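You operate a simulated robot arm through the tools that you are given. There is no shell and no other tool. Be economical: measure what you need, move in short steps, check, and stop when the job is done.

The job below is to be done with a simulated robot arm. You get a single attempt, and the scene is never put back.

JOB
Clamp the cam plate and grease its middle with the green dauber.
Fine: take the grease from the pot, put the dauber back, shut the pot again and leave the plate clamped. Set down upright: green dauber. A coat counts when it lies all over at full strength: go over it till it gets no stronger.

The check looks at the end state, three seconds after you hand in, the way a careful person would. Anything else that was tipped, shoved, dropped, spilled or broken makes it a failure.

ROBOT AND FRAMES
A 5-joint arm with a two-finger parallel gripper, fixed in place. Base frame: the origin is at the foot of the arm, x ahead of it, y to its left, z up; the work surface is at about z = 0. Lengths are in m, angles in rad, forces in N, time in s.
With the tool pointing down near the work surface it reaches from about 0.26 to 0.68 m from the base axis. Its first joint turns from -1.152 to 1.152 rad. The tool tilts only in the upright plane through the base axis and itself; it spins freely about its own axis. Payload 2.9 kg.
Tool frame: the origin (TCP) lies between the finger pads and is the grasp point; the fingertips stand 0.03 m ahead of it; z points along the fingers, y is the line along which they close. The gripper opens to 0.11 m. The fingers are 0.02 m wide and 0.01 m thick; the gripper's body (0.048 by 0.112 m) begins 0.055 m behind the TCP.
Orientation is that of the tool frame in the base frame, as a unit quaternion [w, x, y, z]. With the fingers straight down and closing along the base's y, the tool's x points along the base's -x, its y along +y and its z along -z.

CONTROLS
- The arm moves only by the tool move_arm. Its argument "plan" is a list of rows, each a list of 7 numbers: the shift along the base's x, y, z in m, then the turn, a rotation vector about the base's x, y, z in rad, then the opening, from 0 (shut) to 1 (fully open). In form: [[tx, ty, tz, wx, wy, wz, grip], ...]. A call has 1 to 20 rows; each row shifts and turns the commanded pose from where the row before left it. A row lasts 0.2 s, in which the tool goes at most 0.05 m and 0.15 rad; a call with a longer step from one row to the next is refused whole, and so is a gripper value outside its range. A pose out of reach is approached as far as the arm can. The call stops where the force on the tool passes 40 N (or 10 N more than at its start, if that is more) or the arm is blocked; 0.2 s more then pass. The fingers move at their own pace (about 0.108 m/s each) and stop on an object; they squeeze with about 35 N. The grip force told is the motor's: it shows also when the fingers shut on nothing. Time passes only in rows, and 0.2 s behind the last, so rows that do not move let the fingers close. The reply holds the time, the measured pose of the TCP, the force on the tool along the base axes, the opening and the grip force, in the units named above and with some noise, with the torque about the TCP (base axes, N m) and any sound that the robot's microphone picked up.
- Cameras (640 x 400 px; columns grow to the right, rows downward): "scene" is fixed at [0.0523, -0.4674, 0.6068]; the picture's right is [0.68, -0.73, 0.00], its down [-0.47, -0.44, -0.77] and it looks along [0.56, 0.53, -0.64] (base axes); focal length 371 px, centre (320, 200). "wrist" rides on the gripper at [0.072, 0.017, -0.103] in the tool frame; the picture's right is [-0.23, 0.97, 0.00], its down [-0.76, -0.18, -0.62] and it looks along [-0.61, -0.14, 0.78] (tool axes); focal length 222 px, centre (320, 200). There is no depth. A picture from a camera that has moved, and an enlarged one, comes with that camera's place and axes in the base frame and with its lens. The place of the scene camera against the robot may be out by one fixed shift of up to 0.025 m in any direction.
- grab_frame(camera): a new picture of that camera. No time passes.
- enlarge(camera, box): a new picture of the part [left, top, right, bottom] of that camera's present view, enlarged. No time passes.
- job_done(): hands the job in; it is judged then, once.

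Work in short steps. Places have to be worked out from the pictures, the camera data and where the tool is seen: move nearer, look again, correct. Check each grasp and each placing, and mend what went wrong. You have 120 turns and 76 pictures in all, those below and enlarged ones among them. Open the gripper and draw the arm clear of the work before you hand the job in, unless the task says otherwise; then end with one line.

The tools are called after "Emit:" by a JSON object that holds its "api" and its "payload". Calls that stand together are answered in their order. move_arm: Moves the arm, as the interface text tells. Its arguments: {"type":"object","properties":{"plan":{"type":"array","items":{"type":"array","items":{"type":"number"}}}},"required":["plan"]} The other tools are called the same way: grab_frame (camera) takes a picture; enlarge (camera, box) takes an enlarged picture of a part of a camera's view; job_done () hands the job in.

At the start:

```text
t: 0.0
ee_pos: [0.3006, -0.2952, 0.3342]
tool_rot: [0.0, 0.0, 1.0, -0.001]
wrist_force: [0.4, -0.2, 0.0]
torque: [0.01, 0.01, 0.03]
finger_gap: 0.1099
grip_force: 0.0
```

scene: 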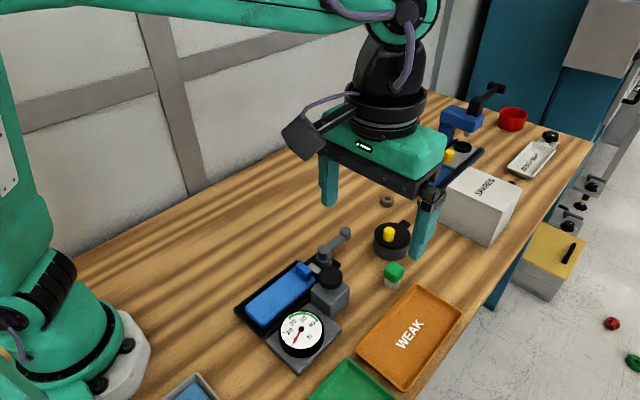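
wrist: 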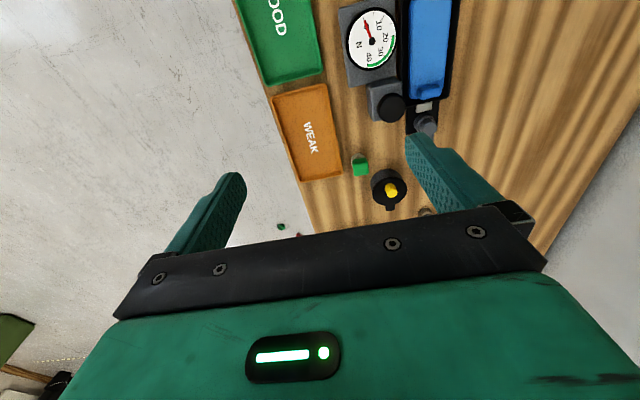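

I start by enlarging the scene to identify the clamp, the cam plate, the pot and the daubers.

Emit:
{"api": "enlarge", "payload": {"camera": "scene", "box": [420, 70, 600, 250]}}

Emit:
{"api": "enlarge", "payload": {"camera": "scene", "box": [220, 180, 470, 400]}}

```text
2.22 times, centred on (510, 160) of scene
camera zoom: at [0.0523, -0.4674, 0.6068], right [0.68, -0.73, 0.0], down [-0.47, -0.44, -0.77], along [0.56, 0.53, -0.64], focal length 824 px, centre (-102, 289)
```

zoom: 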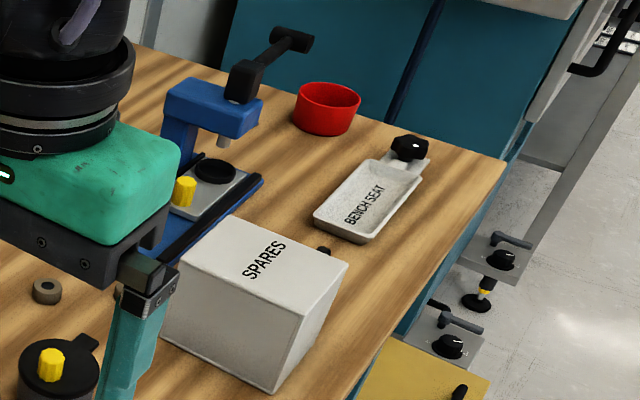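

```text
1.82 times, centred on (345, 290) of scene
camera zoom: at [0.0523, -0.4674, 0.6068], right [0.68, -0.73, 0.0], down [-0.47, -0.44, -0.77], along [0.56, 0.53, -0.64], focal length 674 px, centre (274, 36)
```

zoom: 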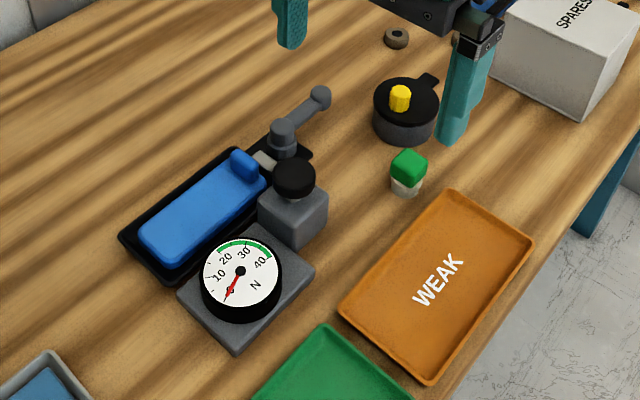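

The vise-like thing, gauge and pot sit at x 0.3–0.55; I'm not sure yet which is the cam plate. I raise and move the arm out over the left to see the rest with the wrist camera.

Emit:
{"api": "move_arm", "payload": {"plan": [[0, 0.05, 0.03, 0, 0, 0, 1], [0, 0.05, 0.03, 0, 0, 0, 1], [0, 0.05, 0.02, 0, 0, 0, 1], [0, 0.05, 0, 0, 0, 0, 1], [0, 0.05, 0, 0, 0, 0, 1], [0, 0.05, 0, 0, 0, 0, 1]]}}

Emit:
{"api": "grab_frame", "payload": {"camera": "wrist"}}

Emit:
{"api": "grab_frame", "payload": {"camera": "scene"}}

```text
refused: row 1 steps farther than a row can; nothing moved
```

```text
71 pictures are left
camera wrist: at [0.2283, -0.2793, 0.4377], right [0.23, 0.97, 0.0], down [0.76, -0.18, 0.62], along [0.61, -0.14, -0.78], focal length 222 px, centre (320, 200)
```

wrist: 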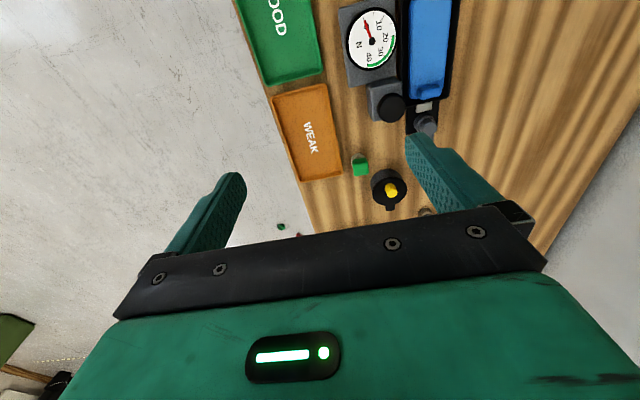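

```text
70 pictures are left
```

scene: 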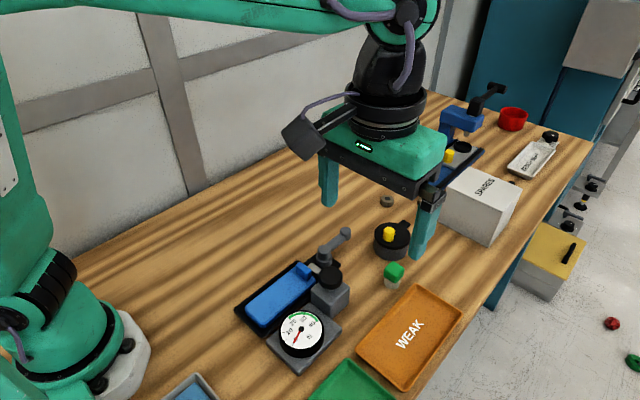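

The row was too long; I use shorter rows.

Emit:
{"api": "move_arm", "payload": {"plan": [[0, 0.04, 0.02, 0, 0, 0, 1], [0, 0.04, 0.02, 0, 0, 0, 1], [0, 0.04, 0.02, 0, 0, 0, 1], [0, 0.04, 0.01, 0, 0, 0, 1], [0, 0.04, 0.01, 0, 0, 0, 1], [0, 0.04, 0, 0, 0, 0, 1], [0, 0.04, 0, 0, 0, 0, 1]]}}

Emit:
{"api": "grab_frame", "payload": {"camera": "wrist"}}

Emit:
{"api": "grab_frame", "payload": {"camera": "scene"}}

```text
t: 1.6
ee_pos: [0.3033, -0.0167, 0.4158]
tool_rot: [-0.001, 0.0, 1.0, 0.001]
wrist_force: [-0.5, -1.0, 0.0]
torque: [0.01, -0.01, -0.06]
finger_gap: 0.1103
grip_force: 0.0
```

```text
69 pictures are left
camera wrist: at [0.2307, 0.0, 0.5189], right [0.23, 0.97, 0.0], down [0.76, -0.18, 0.62], along [0.61, -0.14, -0.78], focal length 222 px, centre (320, 200)
```

wrist: 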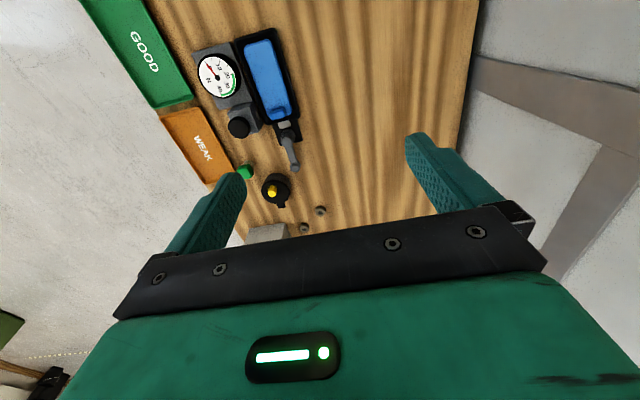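

```text
68 pictures are left
```

scene: 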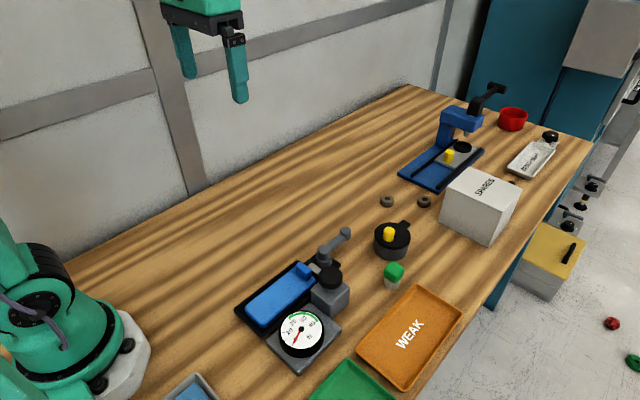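

Emit:
{"api": "enlarge", "payload": {"camera": "scene", "box": [220, 215, 360, 380]}}

Emit:
{"api": "enlarge", "payload": {"camera": "scene", "box": [370, 80, 570, 250]}}

Emit:
{"api": "enlarge", "payload": {"camera": "wrist", "box": [150, 0, 340, 240]}}

```text
2.42 times, centred on (290, 298) of scene
camera zoom: at [0.0523, -0.4674, 0.6068], right [0.68, -0.73, 0.0], down [-0.47, -0.44, -0.77], along [0.56, 0.53, -0.64], focal length 899 px, centre (393, -36)
```

zoom: 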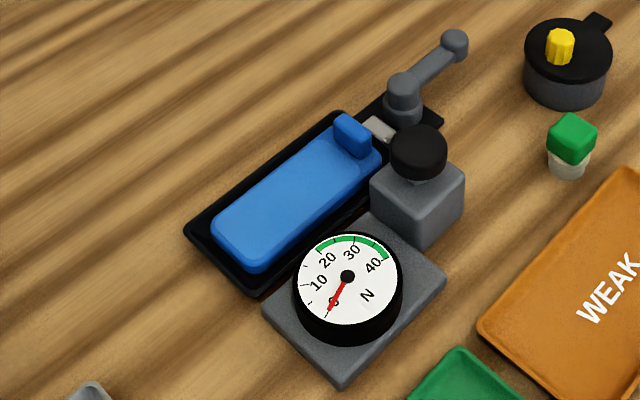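

```text
2.35 times, centred on (470, 165) of scene
camera zoom: at [0.0523, -0.4674, 0.6068], right [0.68, -0.73, 0.0], down [-0.47, -0.44, -0.77], along [0.56, 0.53, -0.64], focal length 873 px, centre (-33, 282)
```

zoom: 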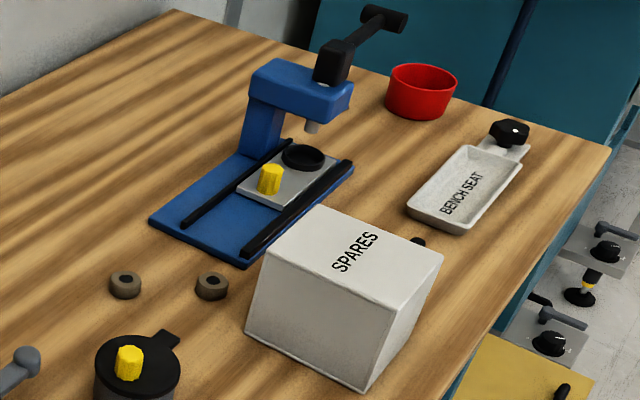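

```text
1.67 times, centred on (245, 120) of wrist
camera zoom: at [0.2307, 0.0, 0.5189], right [0.23, 0.97, 0.0], down [0.76, -0.18, 0.62], along [0.61, -0.14, -0.78], focal length 370 px, centre (445, 333)
```

zoom: 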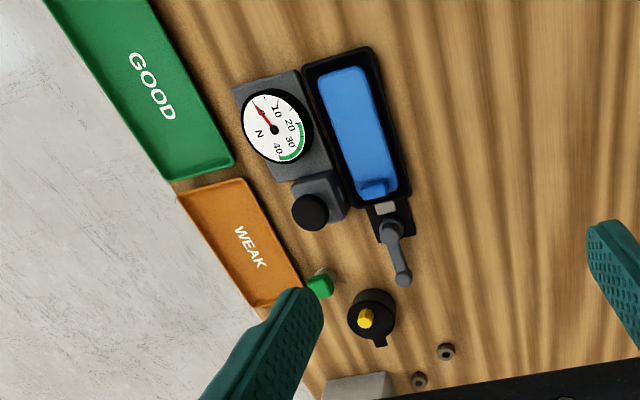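

The blue plate in the black bed with the grey lever is my best candidate. I turn the tool about its axis and come down to view that from the left side.

Emit:
{"api": "move_arm", "payload": {"plan": [[0.01, 0, -0.02, 0, 0, -0.15, 1], [0.01, 0, -0.02, 0, 0, -0.15, 1], [0.01, 0, -0.02, 0, 0, -0.15, 1], [0.01, 0, -0.02, 0, 0, -0.15, 1], [0.01, 0, -0.02, 0, 0, -0.15, 1], [0, 0, -0.02, 0, 0, -0.15, 1], [0, 0, -0.02, 0, 0, -0.15, 1], [0, 0, -0.02, 0, 0, -0.15, 1], [0, 0, 0, 0, 0, -0.15, 1], [0, 0, 0, 0, 0, -0.15, 1], [0, 0, 0, 0, 0, -0.07, 1]]}}

Emit:
{"api": "grab_frame", "payload": {"camera": "wrist"}}

```text
t: 4.0
ee_pos: [0.3512, -0.0154, 0.2543]
tool_rot: [0.0, 0.707, 0.707, -0.001]
wrist_force: [0.4, -0.8, 0.8]
torque: [0.03, 0.0, 0.0]
finger_gap: 0.1101
grip_force: 0.1
```

```text
64 pictures are left
camera wrist: at [0.3679, 0.0565, 0.3578], right [0.97, -0.23, 0.0], down [-0.18, -0.76, 0.62], along [-0.14, -0.61, -0.78], focal length 222 px, centre (320, 200)
```

wrist: 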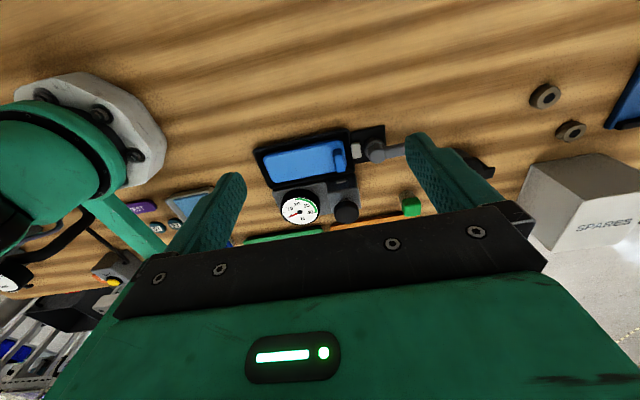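

More items appear near the foot of the arm; I enlarge these views.

Emit:
{"api": "enlarge", "payload": {"camera": "wrist", "box": [0, 180, 240, 380]}}

Emit:
{"api": "enlarge", "payload": {"camera": "wrist", "box": [230, 100, 430, 240]}}

```text
2.00 times, centred on (120, 280) of wrist
camera zoom: at [0.3679, 0.0565, 0.3578], right [0.97, -0.23, 0.0], down [-0.18, -0.76, 0.62], along [-0.14, -0.61, -0.78], focal length 444 px, centre (720, 40)
```

zoom: 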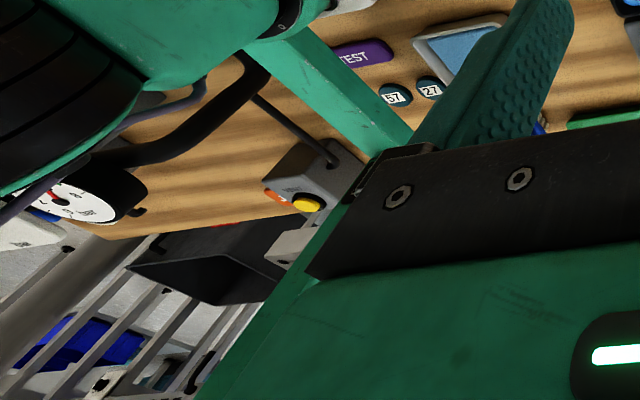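

```text
2.86 times, centred on (330, 170) of wrist
camera zoom: at [0.3679, 0.0565, 0.3578], right [0.97, -0.23, 0.0], down [-0.18, -0.76, 0.62], along [-0.14, -0.61, -0.78], focal length 635 px, centre (291, 286)
```

zoom: 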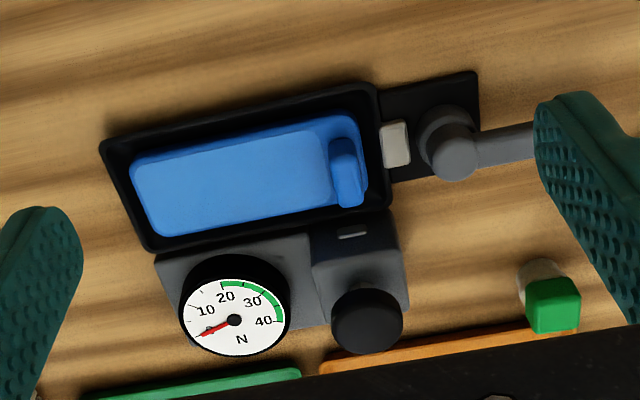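

The blue plate lies in a black nest with a cam lever at its +x end. I go closer to see the plate's "middle" and the lever.

Emit:
{"api": "move_arm", "payload": {"plan": [[0, -0.005, -0.03, 0, 0, 0, 1], [0, -0.005, -0.03, 0, 0, 0, 1], [0, -0.005, -0.03, 0, 0, 0, 1]]}}

Emit:
{"api": "grab_frame", "payload": {"camera": "wrist"}}

Emit:
{"api": "enlarge", "payload": {"camera": "scene", "box": [290, 210, 420, 300]}}

```text
t: 4.8
ee_pos: [0.3499, -0.0285, 0.1651]
tool_rot: [-0.001, 0.707, 0.707, 0.001]
wrist_force: [-0.2, -0.1, -0.2]
torque: [0.01, -0.02, 0.02]
finger_gap: 0.1102
grip_force: 0.1
```

```text
61 pictures are left
camera wrist: at [0.3673, 0.0428, 0.2681], right [0.97, -0.23, 0.0], down [-0.18, -0.76, 0.62], along [-0.14, -0.61, -0.78], focal length 222 px, centre (320, 200)
```

wrist: 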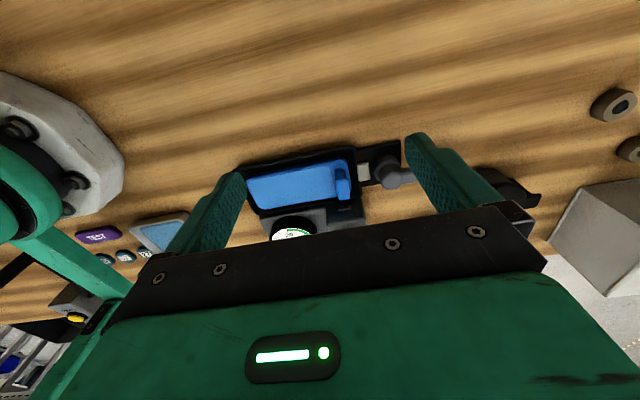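

```text
4.44 times, centred on (355, 255) of scene
camera zoom: at [0.0523, -0.4674, 0.6068], right [0.68, -0.73, 0.0], down [-0.47, -0.44, -0.77], along [0.56, 0.53, -0.64], focal length 1649 px, centre (164, -44)
```

zoom: 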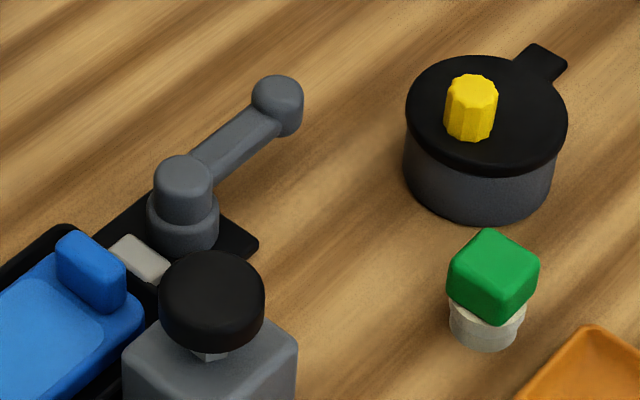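

The lever pivots near (0.414,-0.108), lever end near (0.48,-0.11); the pot is near (0.53,-0.20) and the green dauber near (0.466,-0.25). I move over to look at the pot closely.

Emit:
{"api": "move_arm", "payload": {"plan": [[0.04, -0.005, 0.02, 0, 0, 0, 1], [0.04, -0.01, 0.01, 0, 0, 0, 1], [0.04, -0.01, 0, 0, 0, 0, 1], [0.04, -0.01, 0, 0, 0, 0, 1], [0.02, -0.02, 0, 0, 0, 0, 1]]}}

Emit:
{"api": "grab_frame", "payload": {"camera": "wrist"}}

```text
t: 6.0
ee_pos: [0.5318, -0.0845, 0.1941]
tool_rot: [-0.001, 0.707, 0.707, 0.0]
wrist_force: [0.1, 0.8, -0.1]
torque: [0.01, 0.02, -0.04]
finger_gap: 0.1099
grip_force: 0.1
```

```text
59 pictures are left
camera wrist: at [0.5478, -0.0132, 0.2976], right [0.97, -0.23, 0.0], down [-0.18, -0.76, 0.62], along [-0.14, -0.61, -0.78], focal length 222 px, centre (320, 200)
```

wrist: 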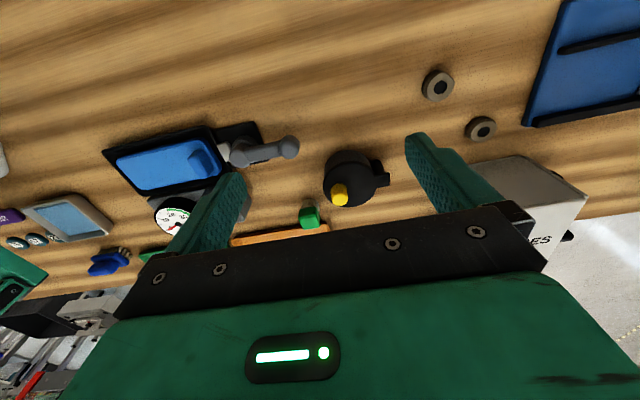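

Emit:
{"api": "enlarge", "payload": {"camera": "wrist", "box": [200, 120, 410, 240]}}

Emit:
{"api": "enlarge", "payload": {"camera": "wrist", "box": [60, 110, 260, 290]}}

```text
3.05 times, centred on (305, 180) of wrist
camera zoom: at [0.5478, -0.0132, 0.2976], right [0.97, -0.23, 0.0], down [-0.18, -0.76, 0.62], along [-0.14, -0.61, -0.78], focal length 677 px, centre (366, 261)
```

zoom: 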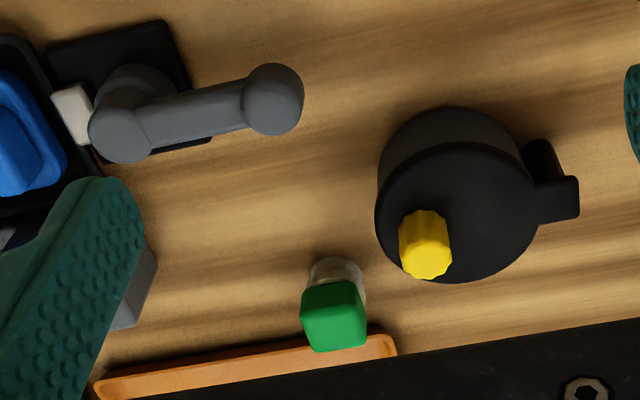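

```text
2.22 times, centred on (160, 200) of wrist
camera zoom: at [0.5478, -0.0132, 0.2976], right [0.97, -0.23, 0.0], down [-0.18, -0.76, 0.62], along [-0.14, -0.61, -0.78], focal length 494 px, centre (676, 200)
```

zoom: 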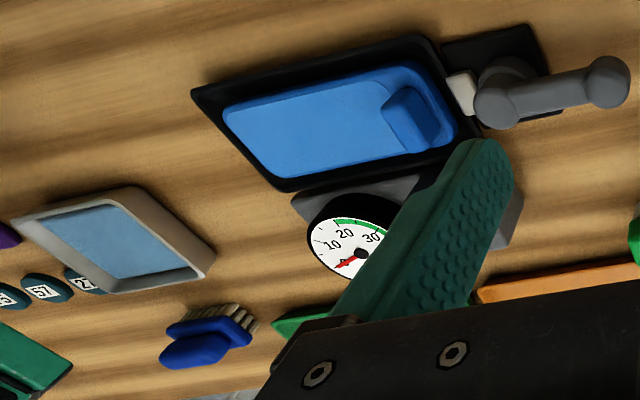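

The pot's lid has a tab/hinge on its far side (+x) and the yellow knob opposite. First the clamp lever: I turn the tool so the fingers close along y and come above the lever's end knob at about (0.486,-0.116).

Emit:
{"api": "move_arm", "payload": {"plan": [[-0.006, -0.004, 0, 0, 0, 0.15, 1], [-0.006, -0.004, 0, 0, 0, 0.15, 1], [-0.006, -0.004, 0, 0, 0, 0.15, 1], [-0.006, -0.004, 0, 0, 0, 0.15, 1], [-0.006, -0.004, 0, 0, 0, 0.15, 0.5], [-0.006, -0.004, 0, 0, 0, 0.15, 0.5], [-0.005, -0.004, 0, 0, 0, 0.15, 0.5], [-0.005, -0.004, -0.01, 0, 0, 0.15, 0.5], [0, 0, -0.02, 0, 0, 0.15, 0.5], [0, 0, -0.02, 0, 0, 0.15, 0.5], [0, 0, -0.02, 0, 0, 0.07, 0.5]]}}

Emit:
{"api": "grab_frame", "payload": {"camera": "wrist"}}

Emit:
{"api": "grab_frame", "payload": {"camera": "scene"}}

```text
t: 8.4
ee_pos: [0.485, -0.1173, 0.1231]
tool_rot: [0.0, 0.0, 1.0, 0.0]
wrist_force: [-0.4, -0.2, 0.0]
torque: [-0.01, -0.01, 0.02]
finger_gap: 0.0553
grip_force: 0.0
```

```text
56 pictures are left
camera wrist: at [0.412, -0.1016, 0.2278], right [0.23, 0.97, 0.0], down [0.76, -0.18, 0.62], along [0.61, -0.14, -0.78], focal length 222 px, centre (320, 200)
```

wrist: 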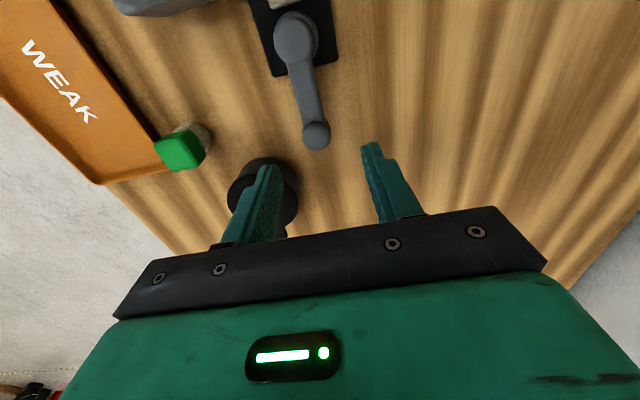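

```text
55 pictures are left
```

scene: 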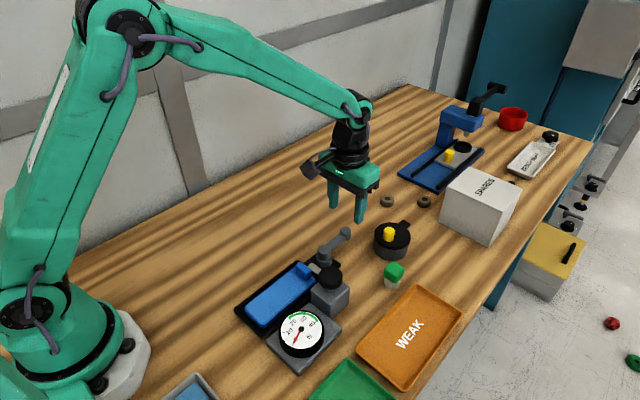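

The knob top lies near (0.484,-0.122, 0.042). I descend onto it and close.

Emit:
{"api": "move_arm", "payload": {"plan": [[0, -0.004, -0.03, 0, 0, 0, 0.5], [0, 0, -0.03, 0, 0, 0, 0.5], [0, 0, -0.02, 0, 0, 0, 0.5], [0, 0, 0, 0, 0, 0, 0], [0, 0, 0, 0, 0, 0, 0]]}}

Emit:
{"api": "grab_frame", "payload": {"camera": "wrist"}}

```text
t: 9.6
ee_pos: [0.4848, -0.1192, 0.0424]
tool_rot: [0.0, 0.0, 1.0, -0.001]
wrist_force: [0.5, 4.5, -2.3]
torque: [-0.06, -0.61, -0.31]
finger_gap: 0.0188
grip_force: 44.5
```

```text
54 pictures are left
camera wrist: at [0.4119, -0.1045, 0.1466], right [0.23, 0.97, 0.0], down [0.76, -0.18, 0.62], along [0.61, -0.14, -0.78], focal length 222 px, centre (320, 200)
```

wrist: 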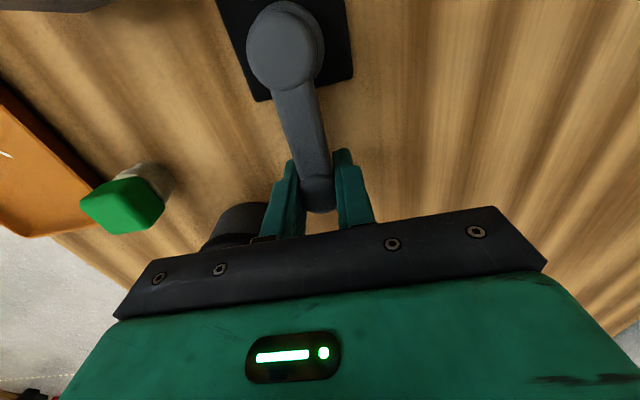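

The knob is gripped (gap 0.019). I try a small turn towards +y (counter-clockwise) about the pivot at about (0.417,-0.117).

Emit:
{"api": "move_arm", "payload": {"plan": [[-0.0008, 0.0102, 0, 0, 0, 0.15, 0], [-0.0022, 0.0099, 0, 0, 0, 0.15, 0]]}}

```text
t: 10.0
ee_pos: [0.4837, -0.1195, 0.0433]
tool_rot: [0.002, -0.049, 0.999, -0.001]
wrist_force: [-0.6, -4.7, -0.4]
torque: [0.1, 0.14, -0.76]
finger_gap: 0.0206
grip_force: 45.4
stopped in row 2: the force on the tool passed its limit (the readings are from after the stop); the commanded pose is now the measured one
```

It is blocked that way (already at its stop), so I try the clockwise way, towards -y.

Emit:
{"api": "move_arm", "payload": {"plan": [[-0.0008, -0.0102, 0, 0, 0, -0.15, 0], [-0.0022, -0.0099, 0, 0, 0, -0.15, 0]]}}

```text
t: 10.6
ee_pos: [0.4812, -0.1391, 0.0427]
tool_rot: [0.003, 0.098, 0.995, 0.0]
wrist_force: [6.4, 18.6, 12.0]
torque: [0.45, 0.64, -1.17]
finger_gap: 0.0203
grip_force: 44.5
```

It moves this way with rising resistance, so this is the clamping direction. I continue in small steps, looking in between.

Emit:
{"api": "move_arm", "payload": {"plan": [[-0.0037, -0.0095, 0, 0, 0, -0.15, 0], [-0.0051, -0.0088, 0, 0, 0, -0.15, 0]]}}

Emit:
{"api": "grab_frame", "payload": {"camera": "wrist"}}

Emit:
{"api": "enlarge", "payload": {"camera": "scene", "box": [260, 170, 440, 330]}}

```text
t: 11.2
ee_pos: [0.4706, -0.1604, 0.0429]
tool_rot: [0.002, 0.247, 0.969, -0.001]
wrist_force: [7.0, 14.7, 6.7]
torque: [-0.65, -0.91, -0.98]
finger_gap: 0.0214
grip_force: 45.1
```

```text
53 pictures are left
camera wrist: at [0.4154, -0.1114, 0.1463], right [0.67, 0.75, 0.0], down [0.58, -0.52, 0.63], along [0.47, -0.42, -0.78], focal length 222 px, centre (320, 200)
```

wrist: 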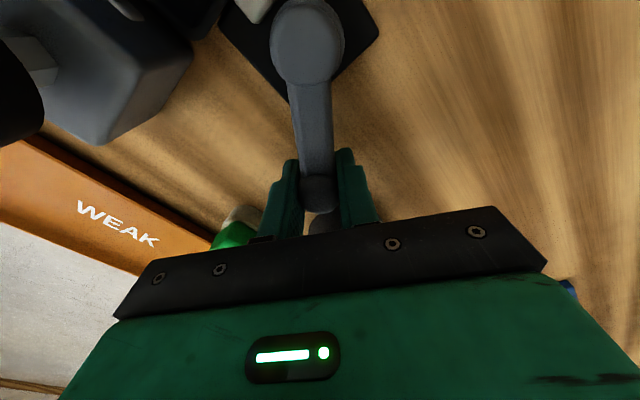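

```text
2.50 times, centred on (350, 250) of scene
camera zoom: at [0.0523, -0.4674, 0.6068], right [0.68, -0.73, 0.0], down [-0.47, -0.44, -0.77], along [0.56, 0.53, -0.64], focal length 927 px, centre (245, 75)
```

zoom: 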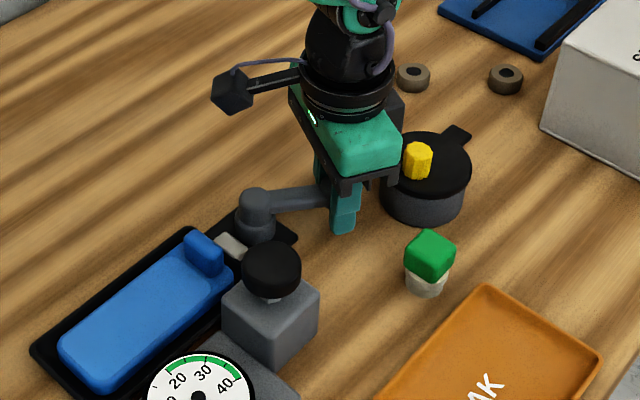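

Emit:
{"api": "move_arm", "payload": {"plan": [[-0.0071, -0.0075, 0, 0, 0, -0.15, 0], [-0.0081, -0.0064, 0, 0, 0, -0.15, 0], [-0.009, -0.0051, 0, 0, 0, -0.15, 0]]}}

Emit:
{"api": "enlarge", "payload": {"camera": "scene", "box": [260, 170, 440, 330]}}

```text
t: 12.0
ee_pos: [0.4481, -0.1797, 0.0436]
tool_rot: [0.006, 0.458, 0.889, 0.0]
wrist_force: [25.0, -8.1, -2.7]
torque: [-0.18, 0.14, -1.19]
finger_gap: 0.0213
grip_force: 44.4
```

```text
2.50 times, centred on (350, 250) of scene
camera zoom: at [0.0523, -0.4674, 0.6068], right [0.68, -0.73, 0.0], down [-0.47, -0.44, -0.77], along [0.56, 0.53, -0.64], focal length 927 px, centre (245, 75)
```

zoom: 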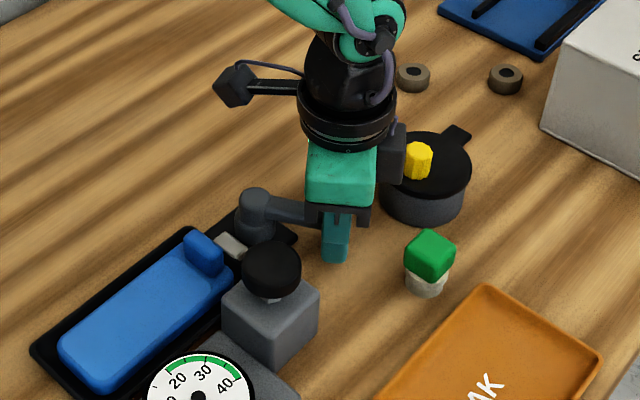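

Emit:
{"api": "move_arm", "payload": {"plan": [[-0.0092, -0.005, 0, 0, 0, -0.15, 0], [-0.01, -0.003, 0, 0, 0, -0.15, 0]]}}

Emit:
{"api": "enlarge", "payload": {"camera": "scene", "box": [260, 170, 440, 330]}}

Emit:
{"api": "grab_frame", "payload": {"camera": "wrist"}}

```text
t: 12.6
ee_pos: [0.4296, -0.1848, 0.0427]
tool_rot: [0.005, 0.586, 0.81, 0.001]
wrist_force: [19.0, -17.2, -6.9]
torque: [-0.53, 0.09, -0.93]
finger_gap: 0.0213
grip_force: 44.8
```

```text
2.50 times, centred on (350, 250) of scene
camera zoom: at [0.0523, -0.4674, 0.6068], right [0.68, -0.73, 0.0], down [-0.47, -0.44, -0.77], along [0.56, 0.53, -0.64], focal length 927 px, centre (245, 75)
```

zoom: 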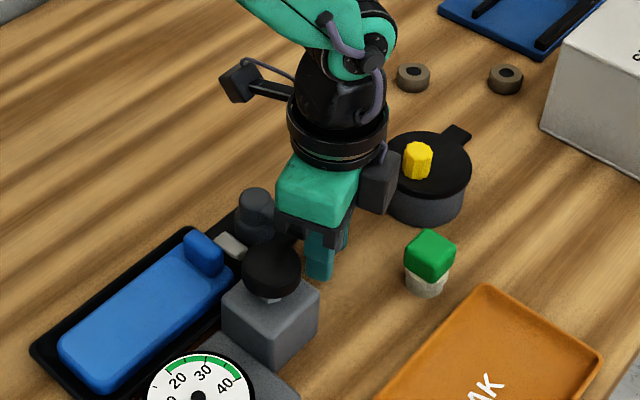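

```text
49 pictures are left
camera wrist: at [0.4225, -0.1121, 0.1462], right [1.0, 0.09, 0.01], down [0.07, -0.78, 0.63], along [0.06, -0.62, -0.78], focal length 222 px, centre (320, 200)
```

wrist: 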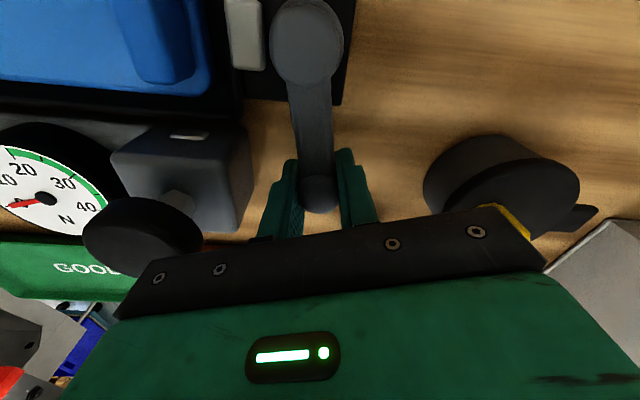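

The gripper body clears the tester's knob (top ~0.08). I go on turning the lever until it stops.

Emit:
{"api": "move_arm", "payload": {"plan": [[-0.0103, -0.002, 0, 0, 0, -0.15, 0], [-0.0103, 0, 0, 0, 0, -0.15, 0]]}}

Emit:
{"api": "grab_frame", "payload": {"camera": "wrist"}}

```text
t: 13.1
ee_pos: [0.4189, -0.1861, 0.0419]
tool_rot: [0.007, 0.665, 0.747, 0.003]
wrist_force: [5.4, 0.6, -3.4]
torque: [0.07, 0.3, -0.45]
finger_gap: 0.0209
grip_force: 44.8
stopped in row 2: the force on the tool passed its limit (the readings are from after the stop); the commanded pose is now the measured one
```

```text
48 pictures are left
camera wrist: at [0.4254, -0.1128, 0.1463], right [0.99, -0.11, 0.01], down [-0.1, -0.77, 0.63], along [-0.06, -0.62, -0.78], focal length 222 px, centre (320, 200)
```

wrist: 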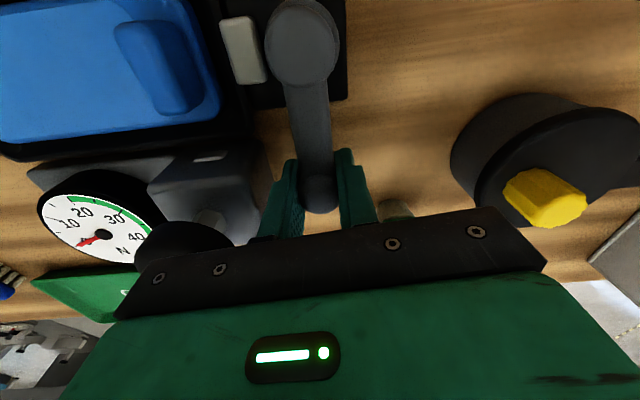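

The lever came to its stop at about 90° and the jaw has moved over to the plate. I release and lift straight up, then check that the lever stays.

Emit:
{"api": "move_arm", "payload": {"plan": [[0, 0, 0, 0, 0, 0, 0.35], [0, 0, 0, 0, 0, 0, 0.35], [0, 0, 0.03, 0, 0, 0, 0.35], [0, 0, 0.04, 0, 0, 0, 0.35], [0, 0, 0.04, 0, 0, 0, 0.35], [0.02, 0, 0.03, 0, 0, 0, 0.35]]}}

Emit:
{"api": "grab_frame", "payload": {"camera": "wrist"}}

Emit:
{"api": "enlarge", "payload": {"camera": "scene", "box": [220, 190, 440, 350]}}

```text
t: 14.5
ee_pos: [0.4403, -0.1862, 0.1836]
tool_rot: [0.007, 0.664, 0.748, 0.002]
wrist_force: [0.0, -0.5, 0.2]
torque: [-0.02, 0.0, 0.01]
finger_gap: 0.0387
grip_force: 0.1
```

```text
47 pictures are left
camera wrist: at [0.4484, -0.1125, 0.2868], right [0.99, -0.11, 0.01], down [-0.09, -0.77, 0.63], along [-0.06, -0.62, -0.78], focal length 222 px, centre (320, 200)
```

wrist: 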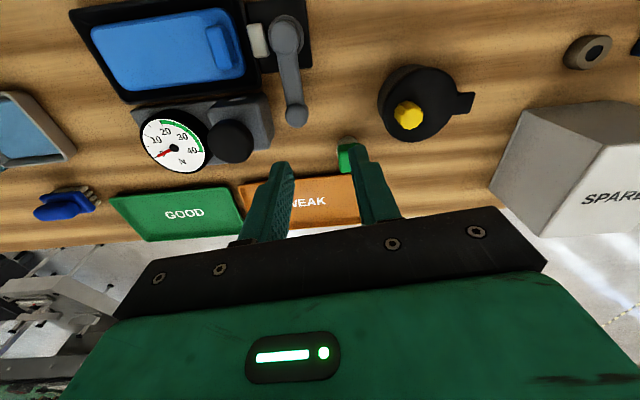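

```text
2.50 times, centred on (330, 270) of scene
camera zoom: at [0.0523, -0.4674, 0.6068], right [0.68, -0.73, 0.0], down [-0.47, -0.44, -0.77], along [0.56, 0.53, -0.64], focal length 927 px, centre (295, 25)
```

zoom: 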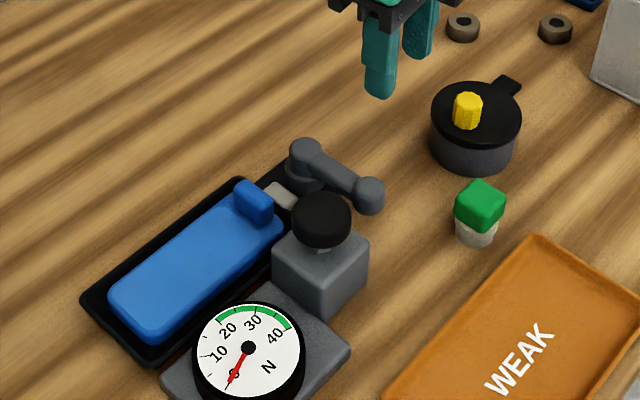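

The lever stays at its stop, so the plate is clamped. Now the pot: I look closely at its lid and tab.

Emit:
{"api": "enlarge", "payload": {"camera": "wrist", "box": [330, 40, 500, 160]}}

Emit:
{"api": "enlarge", "payload": {"camera": "scene", "box": [365, 205, 425, 265]}}

```text
3.33 times, centred on (415, 100) of wrist
camera zoom: at [0.4484, -0.1125, 0.2868], right [0.99, -0.11, 0.01], down [-0.09, -0.77, 0.63], along [-0.06, -0.62, -0.78], focal length 740 px, centre (3, 533)
```

zoom: 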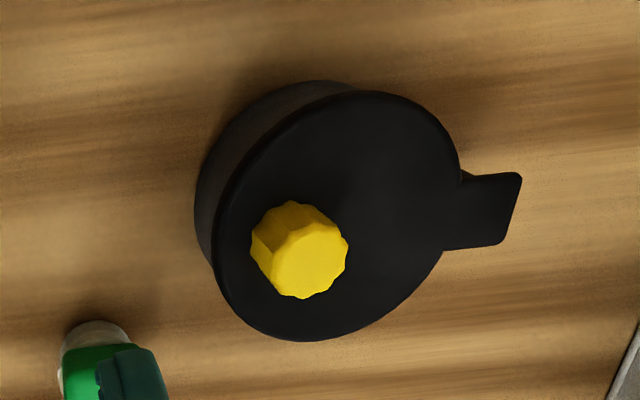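

```text
6.67 times, centred on (395, 235) of scene
camera zoom: at [0.0523, -0.4674, 0.6068], right [0.68, -0.73, 0.0], down [-0.47, -0.44, -0.77], along [0.56, 0.53, -0.64], focal length 2473 px, centre (-180, -33)
```

zoom: 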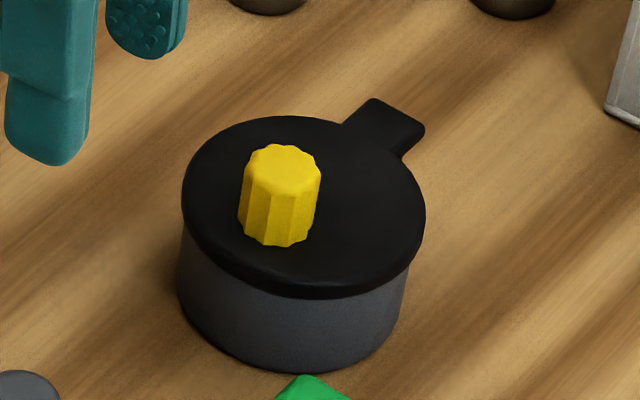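

The knob is near (0.530,-0.198), top ~0.065; the tab points to +x. I turn the fingers to close along y and go above the knob.

Emit:
{"api": "move_arm", "payload": {"plan": [[0.01, -0.001, 0, 0, 0, 0.15, 0.5], [0.01, -0.001, 0, 0, 0, 0.15, 0.5], [0.01, -0.001, 0, 0, 0, 0.15, 0.5], [0.01, -0.001, 0, 0, 0, 0.15, 0.5], [0.01, -0.001, 0, 0, 0, 0.15, 0.5], [0.01, -0.001, 0, 0, 0, 0.15, 0.5], [0.01, -0.002, -0.01, 0, 0, 0.15, 0.5], [0.01, -0.002, -0.01, 0, 0, 0.15, 0.5], [0.01, -0.002, -0.01, 0, 0, 0.15, 0.5], [0, 0, -0.01, 0, 0, 0.1, 0.5]]}}

Emit:
{"api": "grab_frame", "payload": {"camera": "wrist"}}

```text
t: 16.7
ee_pos: [0.5294, -0.2004, 0.1436]
tool_rot: [0.001, 0.0, 1.0, 0.0]
wrist_force: [-0.1, 0.0, 0.3]
torque: [0.01, 0.03, 0.01]
finger_gap: 0.0547
grip_force: 0.0
```

```text
43 pictures are left
camera wrist: at [0.4568, -0.184, 0.2471], right [0.23, 0.97, 0.0], down [0.76, -0.18, 0.62], along [0.61, -0.14, -0.78], focal length 222 px, centre (320, 200)
```

wrist: 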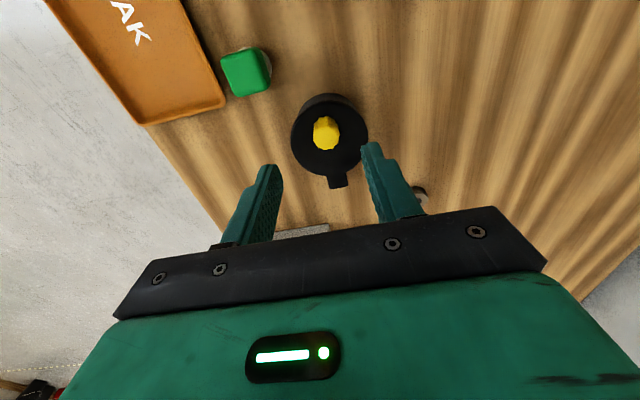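

Knob is at (0.530,-0.196). I descend with tips just above the lid, and grip.

Emit:
{"api": "move_arm", "payload": {"plan": [[0, 0.004, -0.025, 0, 0, 0, 0.5], [0, 0, -0.025, 0, 0, 0, 0.5], [0, 0, -0.015, 0, 0, 0, 0.5], [0, 0, 0, 0, 0, 0, 0], [0, 0, 0, 0, 0, 0, 0]]}}

Emit:
{"api": "grab_frame", "payload": {"camera": "wrist"}}

```text
t: 17.9
ee_pos: [0.5289, -0.1954, 0.0777]
tool_rot: [0.001, 0.002, 1.0, -0.001]
wrist_force: [2.1, -10.9, -5.1]
torque: [0.24, -0.35, -0.18]
finger_gap: 0.0211
grip_force: 44.4
```

```text
42 pictures are left
camera wrist: at [0.4559, -0.1786, 0.1808], right [0.23, 0.97, 0.0], down [0.76, -0.18, 0.63], along [0.61, -0.15, -0.78], focal length 222 px, centre (320, 200)
```

wrist: 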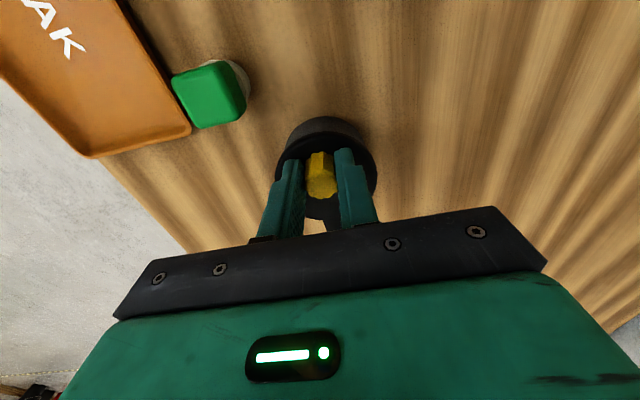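

The knob is gripped. I test gently: a small lift.

Emit:
{"api": "move_arm", "payload": {"plan": [[0, -0.001, 0.003, 0, 0, 0, 0], [0, 0, 0, 0, 0, 0, 0]]}}

```text
t: 18.4
ee_pos: [0.528, -0.1944, 0.0771]
tool_rot: [0.003, 0.001, 1.0, -0.001]
wrist_force: [2.8, -1.9, -2.2]
torque: [0.51, 0.3, 0.21]
finger_gap: 0.0214
grip_force: 45.1
stopped in row 2: the force on the tool passed its limit (the readings are from after the stop); the commanded pose is now the measured one
```

A straight lift is blocked, so the lid probably swings about a pin in the tab. I test a small sideways move to +y with matching turn.

Emit:
{"api": "move_arm", "payload": {"plan": [[0, 0.005, 0, 0, 0, -0.075, 0], [0.0007, 0.005, 0, 0, 0, -0.075, 0]]}}

```text
t: 18.9
ee_pos: [0.5284, -0.1954, 0.0775]
tool_rot: [0.006, 0.058, 0.998, -0.002]
wrist_force: [1.2, -7.3, -1.3]
torque: [0.02, 0.01, 0.13]
finger_gap: 0.0214
grip_force: 44.5
stopped in row 2: the force on the tool passed its limit (the readings are from after the stop); the commanded pose is now the measured one
```

Blocked towards +y; I try -y.

Emit:
{"api": "move_arm", "payload": {"plan": [[0, -0.004, 0, 0, 0, 0.075, 0], [0.0005, -0.005, 0, 0, 0, 0.075, 0]]}}

```text
t: 19.5
ee_pos: [0.5296, -0.2031, 0.0769]
tool_rot: [0.004, -0.018, 1.0, -0.002]
wrist_force: [-10.5, -7.7, 2.4]
torque: [0.4, -0.34, -0.43]
finger_gap: 0.0213
grip_force: 45.4
```

It moves towards -y, as a swinging lid would. I continue along the arc about the tab pin (~(0.595,-0.195)).

Emit:
{"api": "move_arm", "payload": {"plan": [[0.0008, -0.0097, 0, 0, 0, 0.15, 0], [0.0032, -0.0093, 0, 0, 0, 0.15, 0]]}}

Emit:
{"api": "grab_frame", "payload": {"camera": "wrist"}}

```text
t: 20.1
ee_pos: [0.5344, -0.2208, 0.0773]
tool_rot: [0.004, -0.169, 0.986, -0.003]
wrist_force: [1.6, -2.2, -6.4]
torque: [0.64, 0.17, -0.2]
finger_gap: 0.0212
grip_force: 45.3
```

```text
41 pictures are left
camera wrist: at [0.4597, -0.2296, 0.1805], right [-0.11, 0.99, 0.0], down [0.77, 0.09, 0.63], along [0.63, 0.07, -0.78], focal length 222 px, centre (320, 200)
```

wrist: 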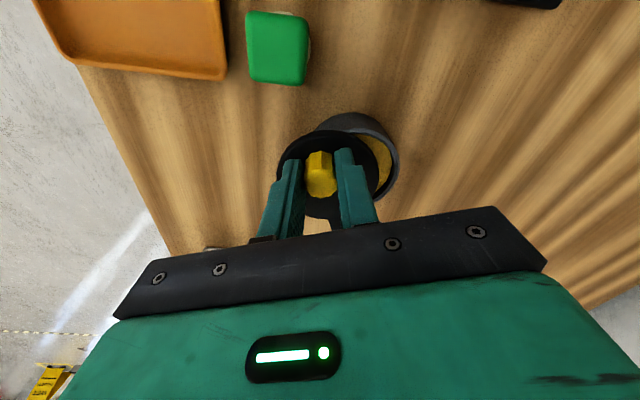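

The lid swings open over -y. I follow the arc further.

Emit:
{"api": "move_arm", "payload": {"plan": [[0.0045, -0.0088, 0, 0, 0, 0.15, 0], [0.0058, -0.008, 0, 0, 0, 0.15, 0], [0.0069, -0.0071, 0, 0, 0, 0.15, 0], [0.0079, -0.0059, 0, 0, 0, 0.15, 0]]}}

Emit:
{"api": "grab_frame", "payload": {"camera": "wrist"}}

```text
t: 21.1
ee_pos: [0.5601, -0.2499, 0.0779]
tool_rot: [0.002, -0.453, 0.892, -0.002]
wrist_force: [12.7, 17.7, -5.7]
torque: [0.84, 0.17, -0.13]
finger_gap: 0.0212
grip_force: 45.4
```

```text
40 pictures are left
camera wrist: at [0.5032, -0.2993, 0.1811], right [-0.65, 0.76, 0.0], down [0.59, 0.51, 0.62], along [0.48, 0.41, -0.78], focal length 222 px, centre (320, 200)
```

wrist: 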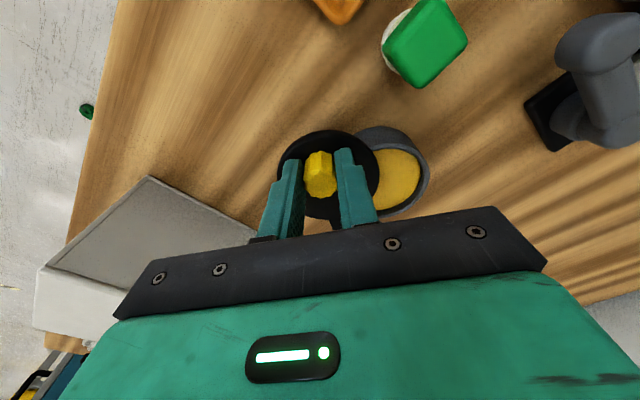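

Grease is visible inside. The path was slightly wide of the arc; I correct inward and continue.

Emit:
{"api": "move_arm", "payload": {"plan": [[0.0092, -0.0033, 0, 0, 0, 0.15, 0], [0.0093, -0.0034, 0, 0, 0, 0.15, 0], [0.0097, -0.0019, 0, 0, 0, 0.15, 0]]}}

Emit:
{"api": "grab_frame", "payload": {"camera": "wrist"}}

```text
t: 21.9
ee_pos: [0.5871, -0.2596, 0.0772]
tool_rot: [0.0, -0.639, 0.769, 0.0]
wrist_force: [3.9, 18.7, 6.2]
torque: [0.69, 0.43, -0.14]
finger_gap: 0.0213
grip_force: 44.8
```

```text
39 pictures are left
camera wrist: at [0.558, -0.3283, 0.1812], right [-0.92, 0.4, 0.0], down [0.31, 0.72, 0.62], along [0.25, 0.57, -0.78], focal length 222 px, centre (320, 200)
```

wrist: 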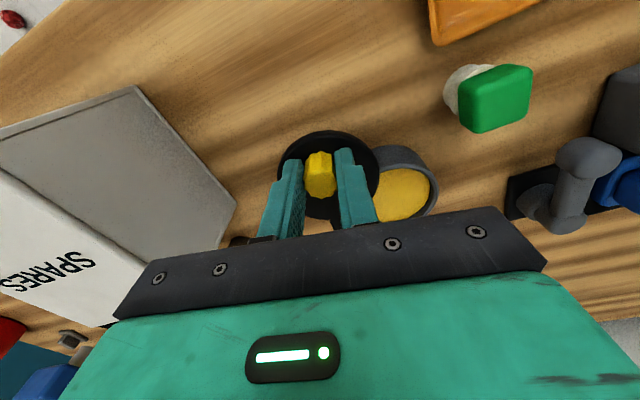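

Emit:
{"api": "move_arm", "payload": {"plan": [[0.0097, 0.0008, 0, 0, 0, 0.15, 0], [0.0097, 0.001, 0, 0, 0, 0.15, 0]]}}

```text
t: 22.5
ee_pos: [0.6053, -0.2582, 0.0778]
tool_rot: [0.001, 0.747, -0.665, -0.002]
wrist_force: [4.4, 10.7, -8.0]
torque: [-0.16, -0.78, -0.42]
finger_gap: 0.0211
grip_force: 44.8
```

The lid is open ~100°. I release, rise and look.

Emit:
{"api": "move_arm", "payload": {"plan": [[0, 0, 0, 0, 0, 0, 0.35], [0, 0, 0, 0, 0, 0, 0.35], [0, 0, 0.03, 0, 0, 0, 0.35], [0, 0, 0.04, 0, 0, 0, 0.35], [-0.02, 0, 0.04, 0, 0, 0, 0.35], [-0.03, 0, 0.02, 0, 0, 0, 0.35]]}}

Emit:
{"api": "grab_frame", "payload": {"camera": "wrist"}}

Emit:
{"api": "enlarge", "payload": {"camera": "scene", "box": [345, 180, 475, 310]}}

```text
t: 23.9
ee_pos: [0.5551, -0.2578, 0.2046]
tool_rot: [0.0, 0.746, -0.666, -0.001]
wrist_force: [-0.1, 0.5, -0.3]
torque: [0.0, 0.01, 0.02]
finger_gap: 0.0382
grip_force: 0.1
```

```text
38 pictures are left
camera wrist: at [0.5467, -0.3326, 0.3078], right [-0.99, 0.12, 0.0], down [0.09, 0.78, 0.62], along [0.07, 0.62, -0.78], focal length 222 px, centre (320, 200)
```

wrist: 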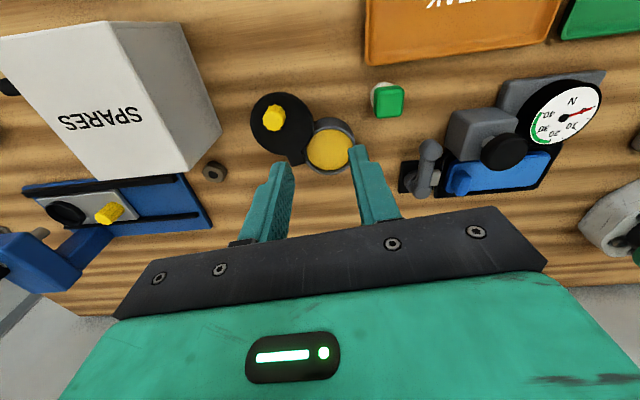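

```text
3.08 times, centred on (410, 245) of scene
camera zoom: at [0.0524, -0.4674, 0.6068], right [0.68, -0.73, 0.0], down [-0.47, -0.44, -0.77], along [0.56, 0.53, -0.64], focal length 1141 px, centre (43, 62)
```

zoom: 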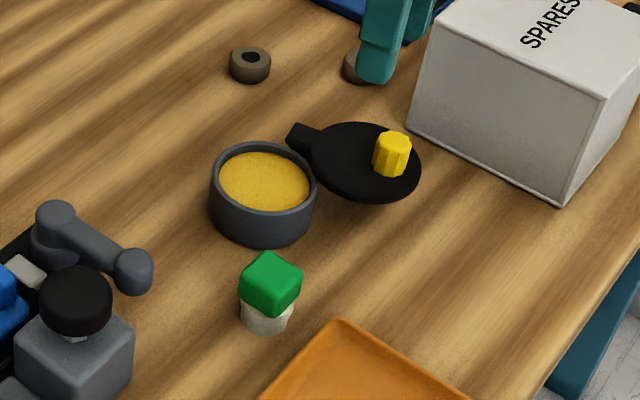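

The pot is open with grease in view. The green dauber stands at about (0.475,-0.251), ~0.04 tall. I go above it with the fingers closing along x, and look.

Emit:
{"api": "move_arm", "payload": {"plan": [[-0.03, 0.002, -0.015, 0, 0, -0.1, 0.5], [-0.03, 0.002, -0.025, 0, 0, 0, 0.5], [-0.02, 0.003, -0.025, 0, 0, 0, 0.5], [0, 0, 0, 0, 0, 0, 0.5]]}}

Emit:
{"api": "enlarge", "payload": {"camera": "wrist", "box": [230, 60, 410, 240]}}

```text
t: 24.9
ee_pos: [0.4784, -0.2515, 0.1409]
tool_rot: [0.001, 0.712, -0.702, -0.001]
wrist_force: [0.4, 0.4, 0.4]
torque: [0.01, -0.03, 0.02]
finger_gap: 0.0549
grip_force: 0.1
```

```text
2.22 times, centred on (320, 150) of wrist
camera zoom: at [0.4622, -0.3251, 0.2441], right [-0.98, 0.21, 0.0], down [0.17, 0.76, 0.62], along [0.13, 0.61, -0.78], focal length 494 px, centre (320, 311)
```

zoom: 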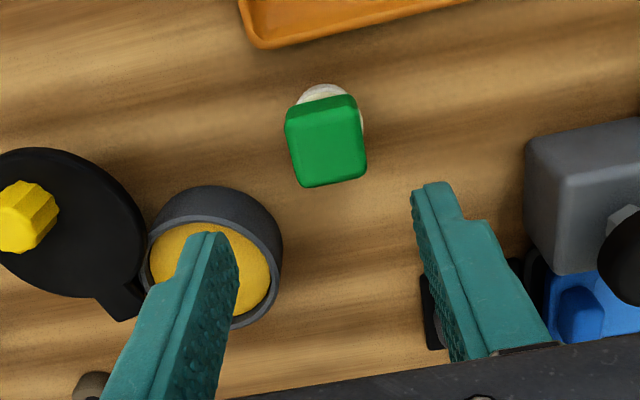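

The cube is aligned with the base axes at (0.474,-0.253). I descend and grip it.

Emit:
{"api": "move_arm", "payload": {"plan": [[-0.0044, -0.0015, -0.03, 0, 0, 0, 0.5], [0, 0, -0.03, 0, 0, 0, 0.5], [0, 0, -0.025, 0, 0, 0, 0.5], [0, 0, -0.012, 0, 0, 0, 0.5], [0, 0, 0, 0, 0, 0, 0], [0, 0, 0, 0, 0, 0, 0]]}}

Emit:
{"api": "grab_frame", "payload": {"camera": "wrist"}}

Emit:
{"api": "enlarge", "payload": {"camera": "scene", "box": [345, 220, 445, 310]}}

```text
t: 26.3
ee_pos: [0.4739, -0.2512, 0.0448]
tool_rot: [0.0, 0.712, -0.703, -0.001]
wrist_force: [-0.3, -0.3, 1.0]
torque: [-0.03, -0.03, 0.03]
finger_gap: 0.0326
grip_force: 34.4
```

```text
35 pictures are left
camera wrist: at [0.4578, -0.3253, 0.1489], right [-0.98, 0.21, 0.0], down [0.17, 0.76, 0.62], along [0.13, 0.61, -0.78], focal length 222 px, centre (320, 200)
```

wrist: 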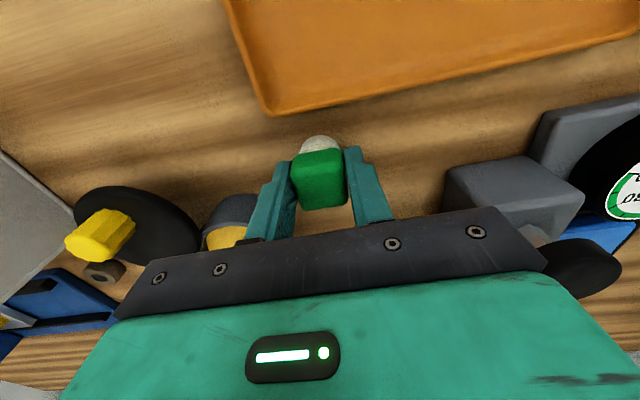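

```text
4.44 times, centred on (395, 265) of scene
camera zoom: at [0.0523, -0.4674, 0.6068], right [0.68, -0.73, 0.0], down [-0.47, -0.44, -0.77], along [0.56, 0.53, -0.64], focal length 1649 px, centre (-13, -89)
```

zoom: 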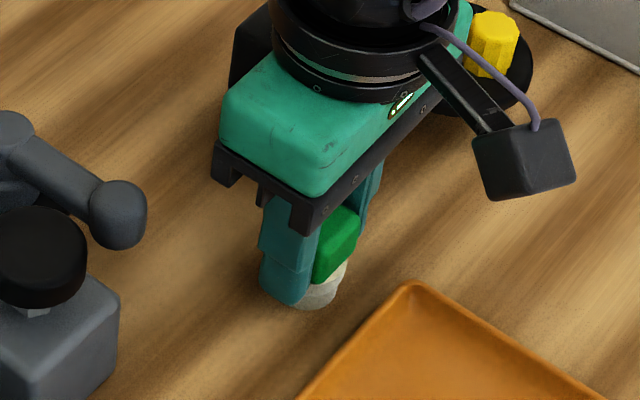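

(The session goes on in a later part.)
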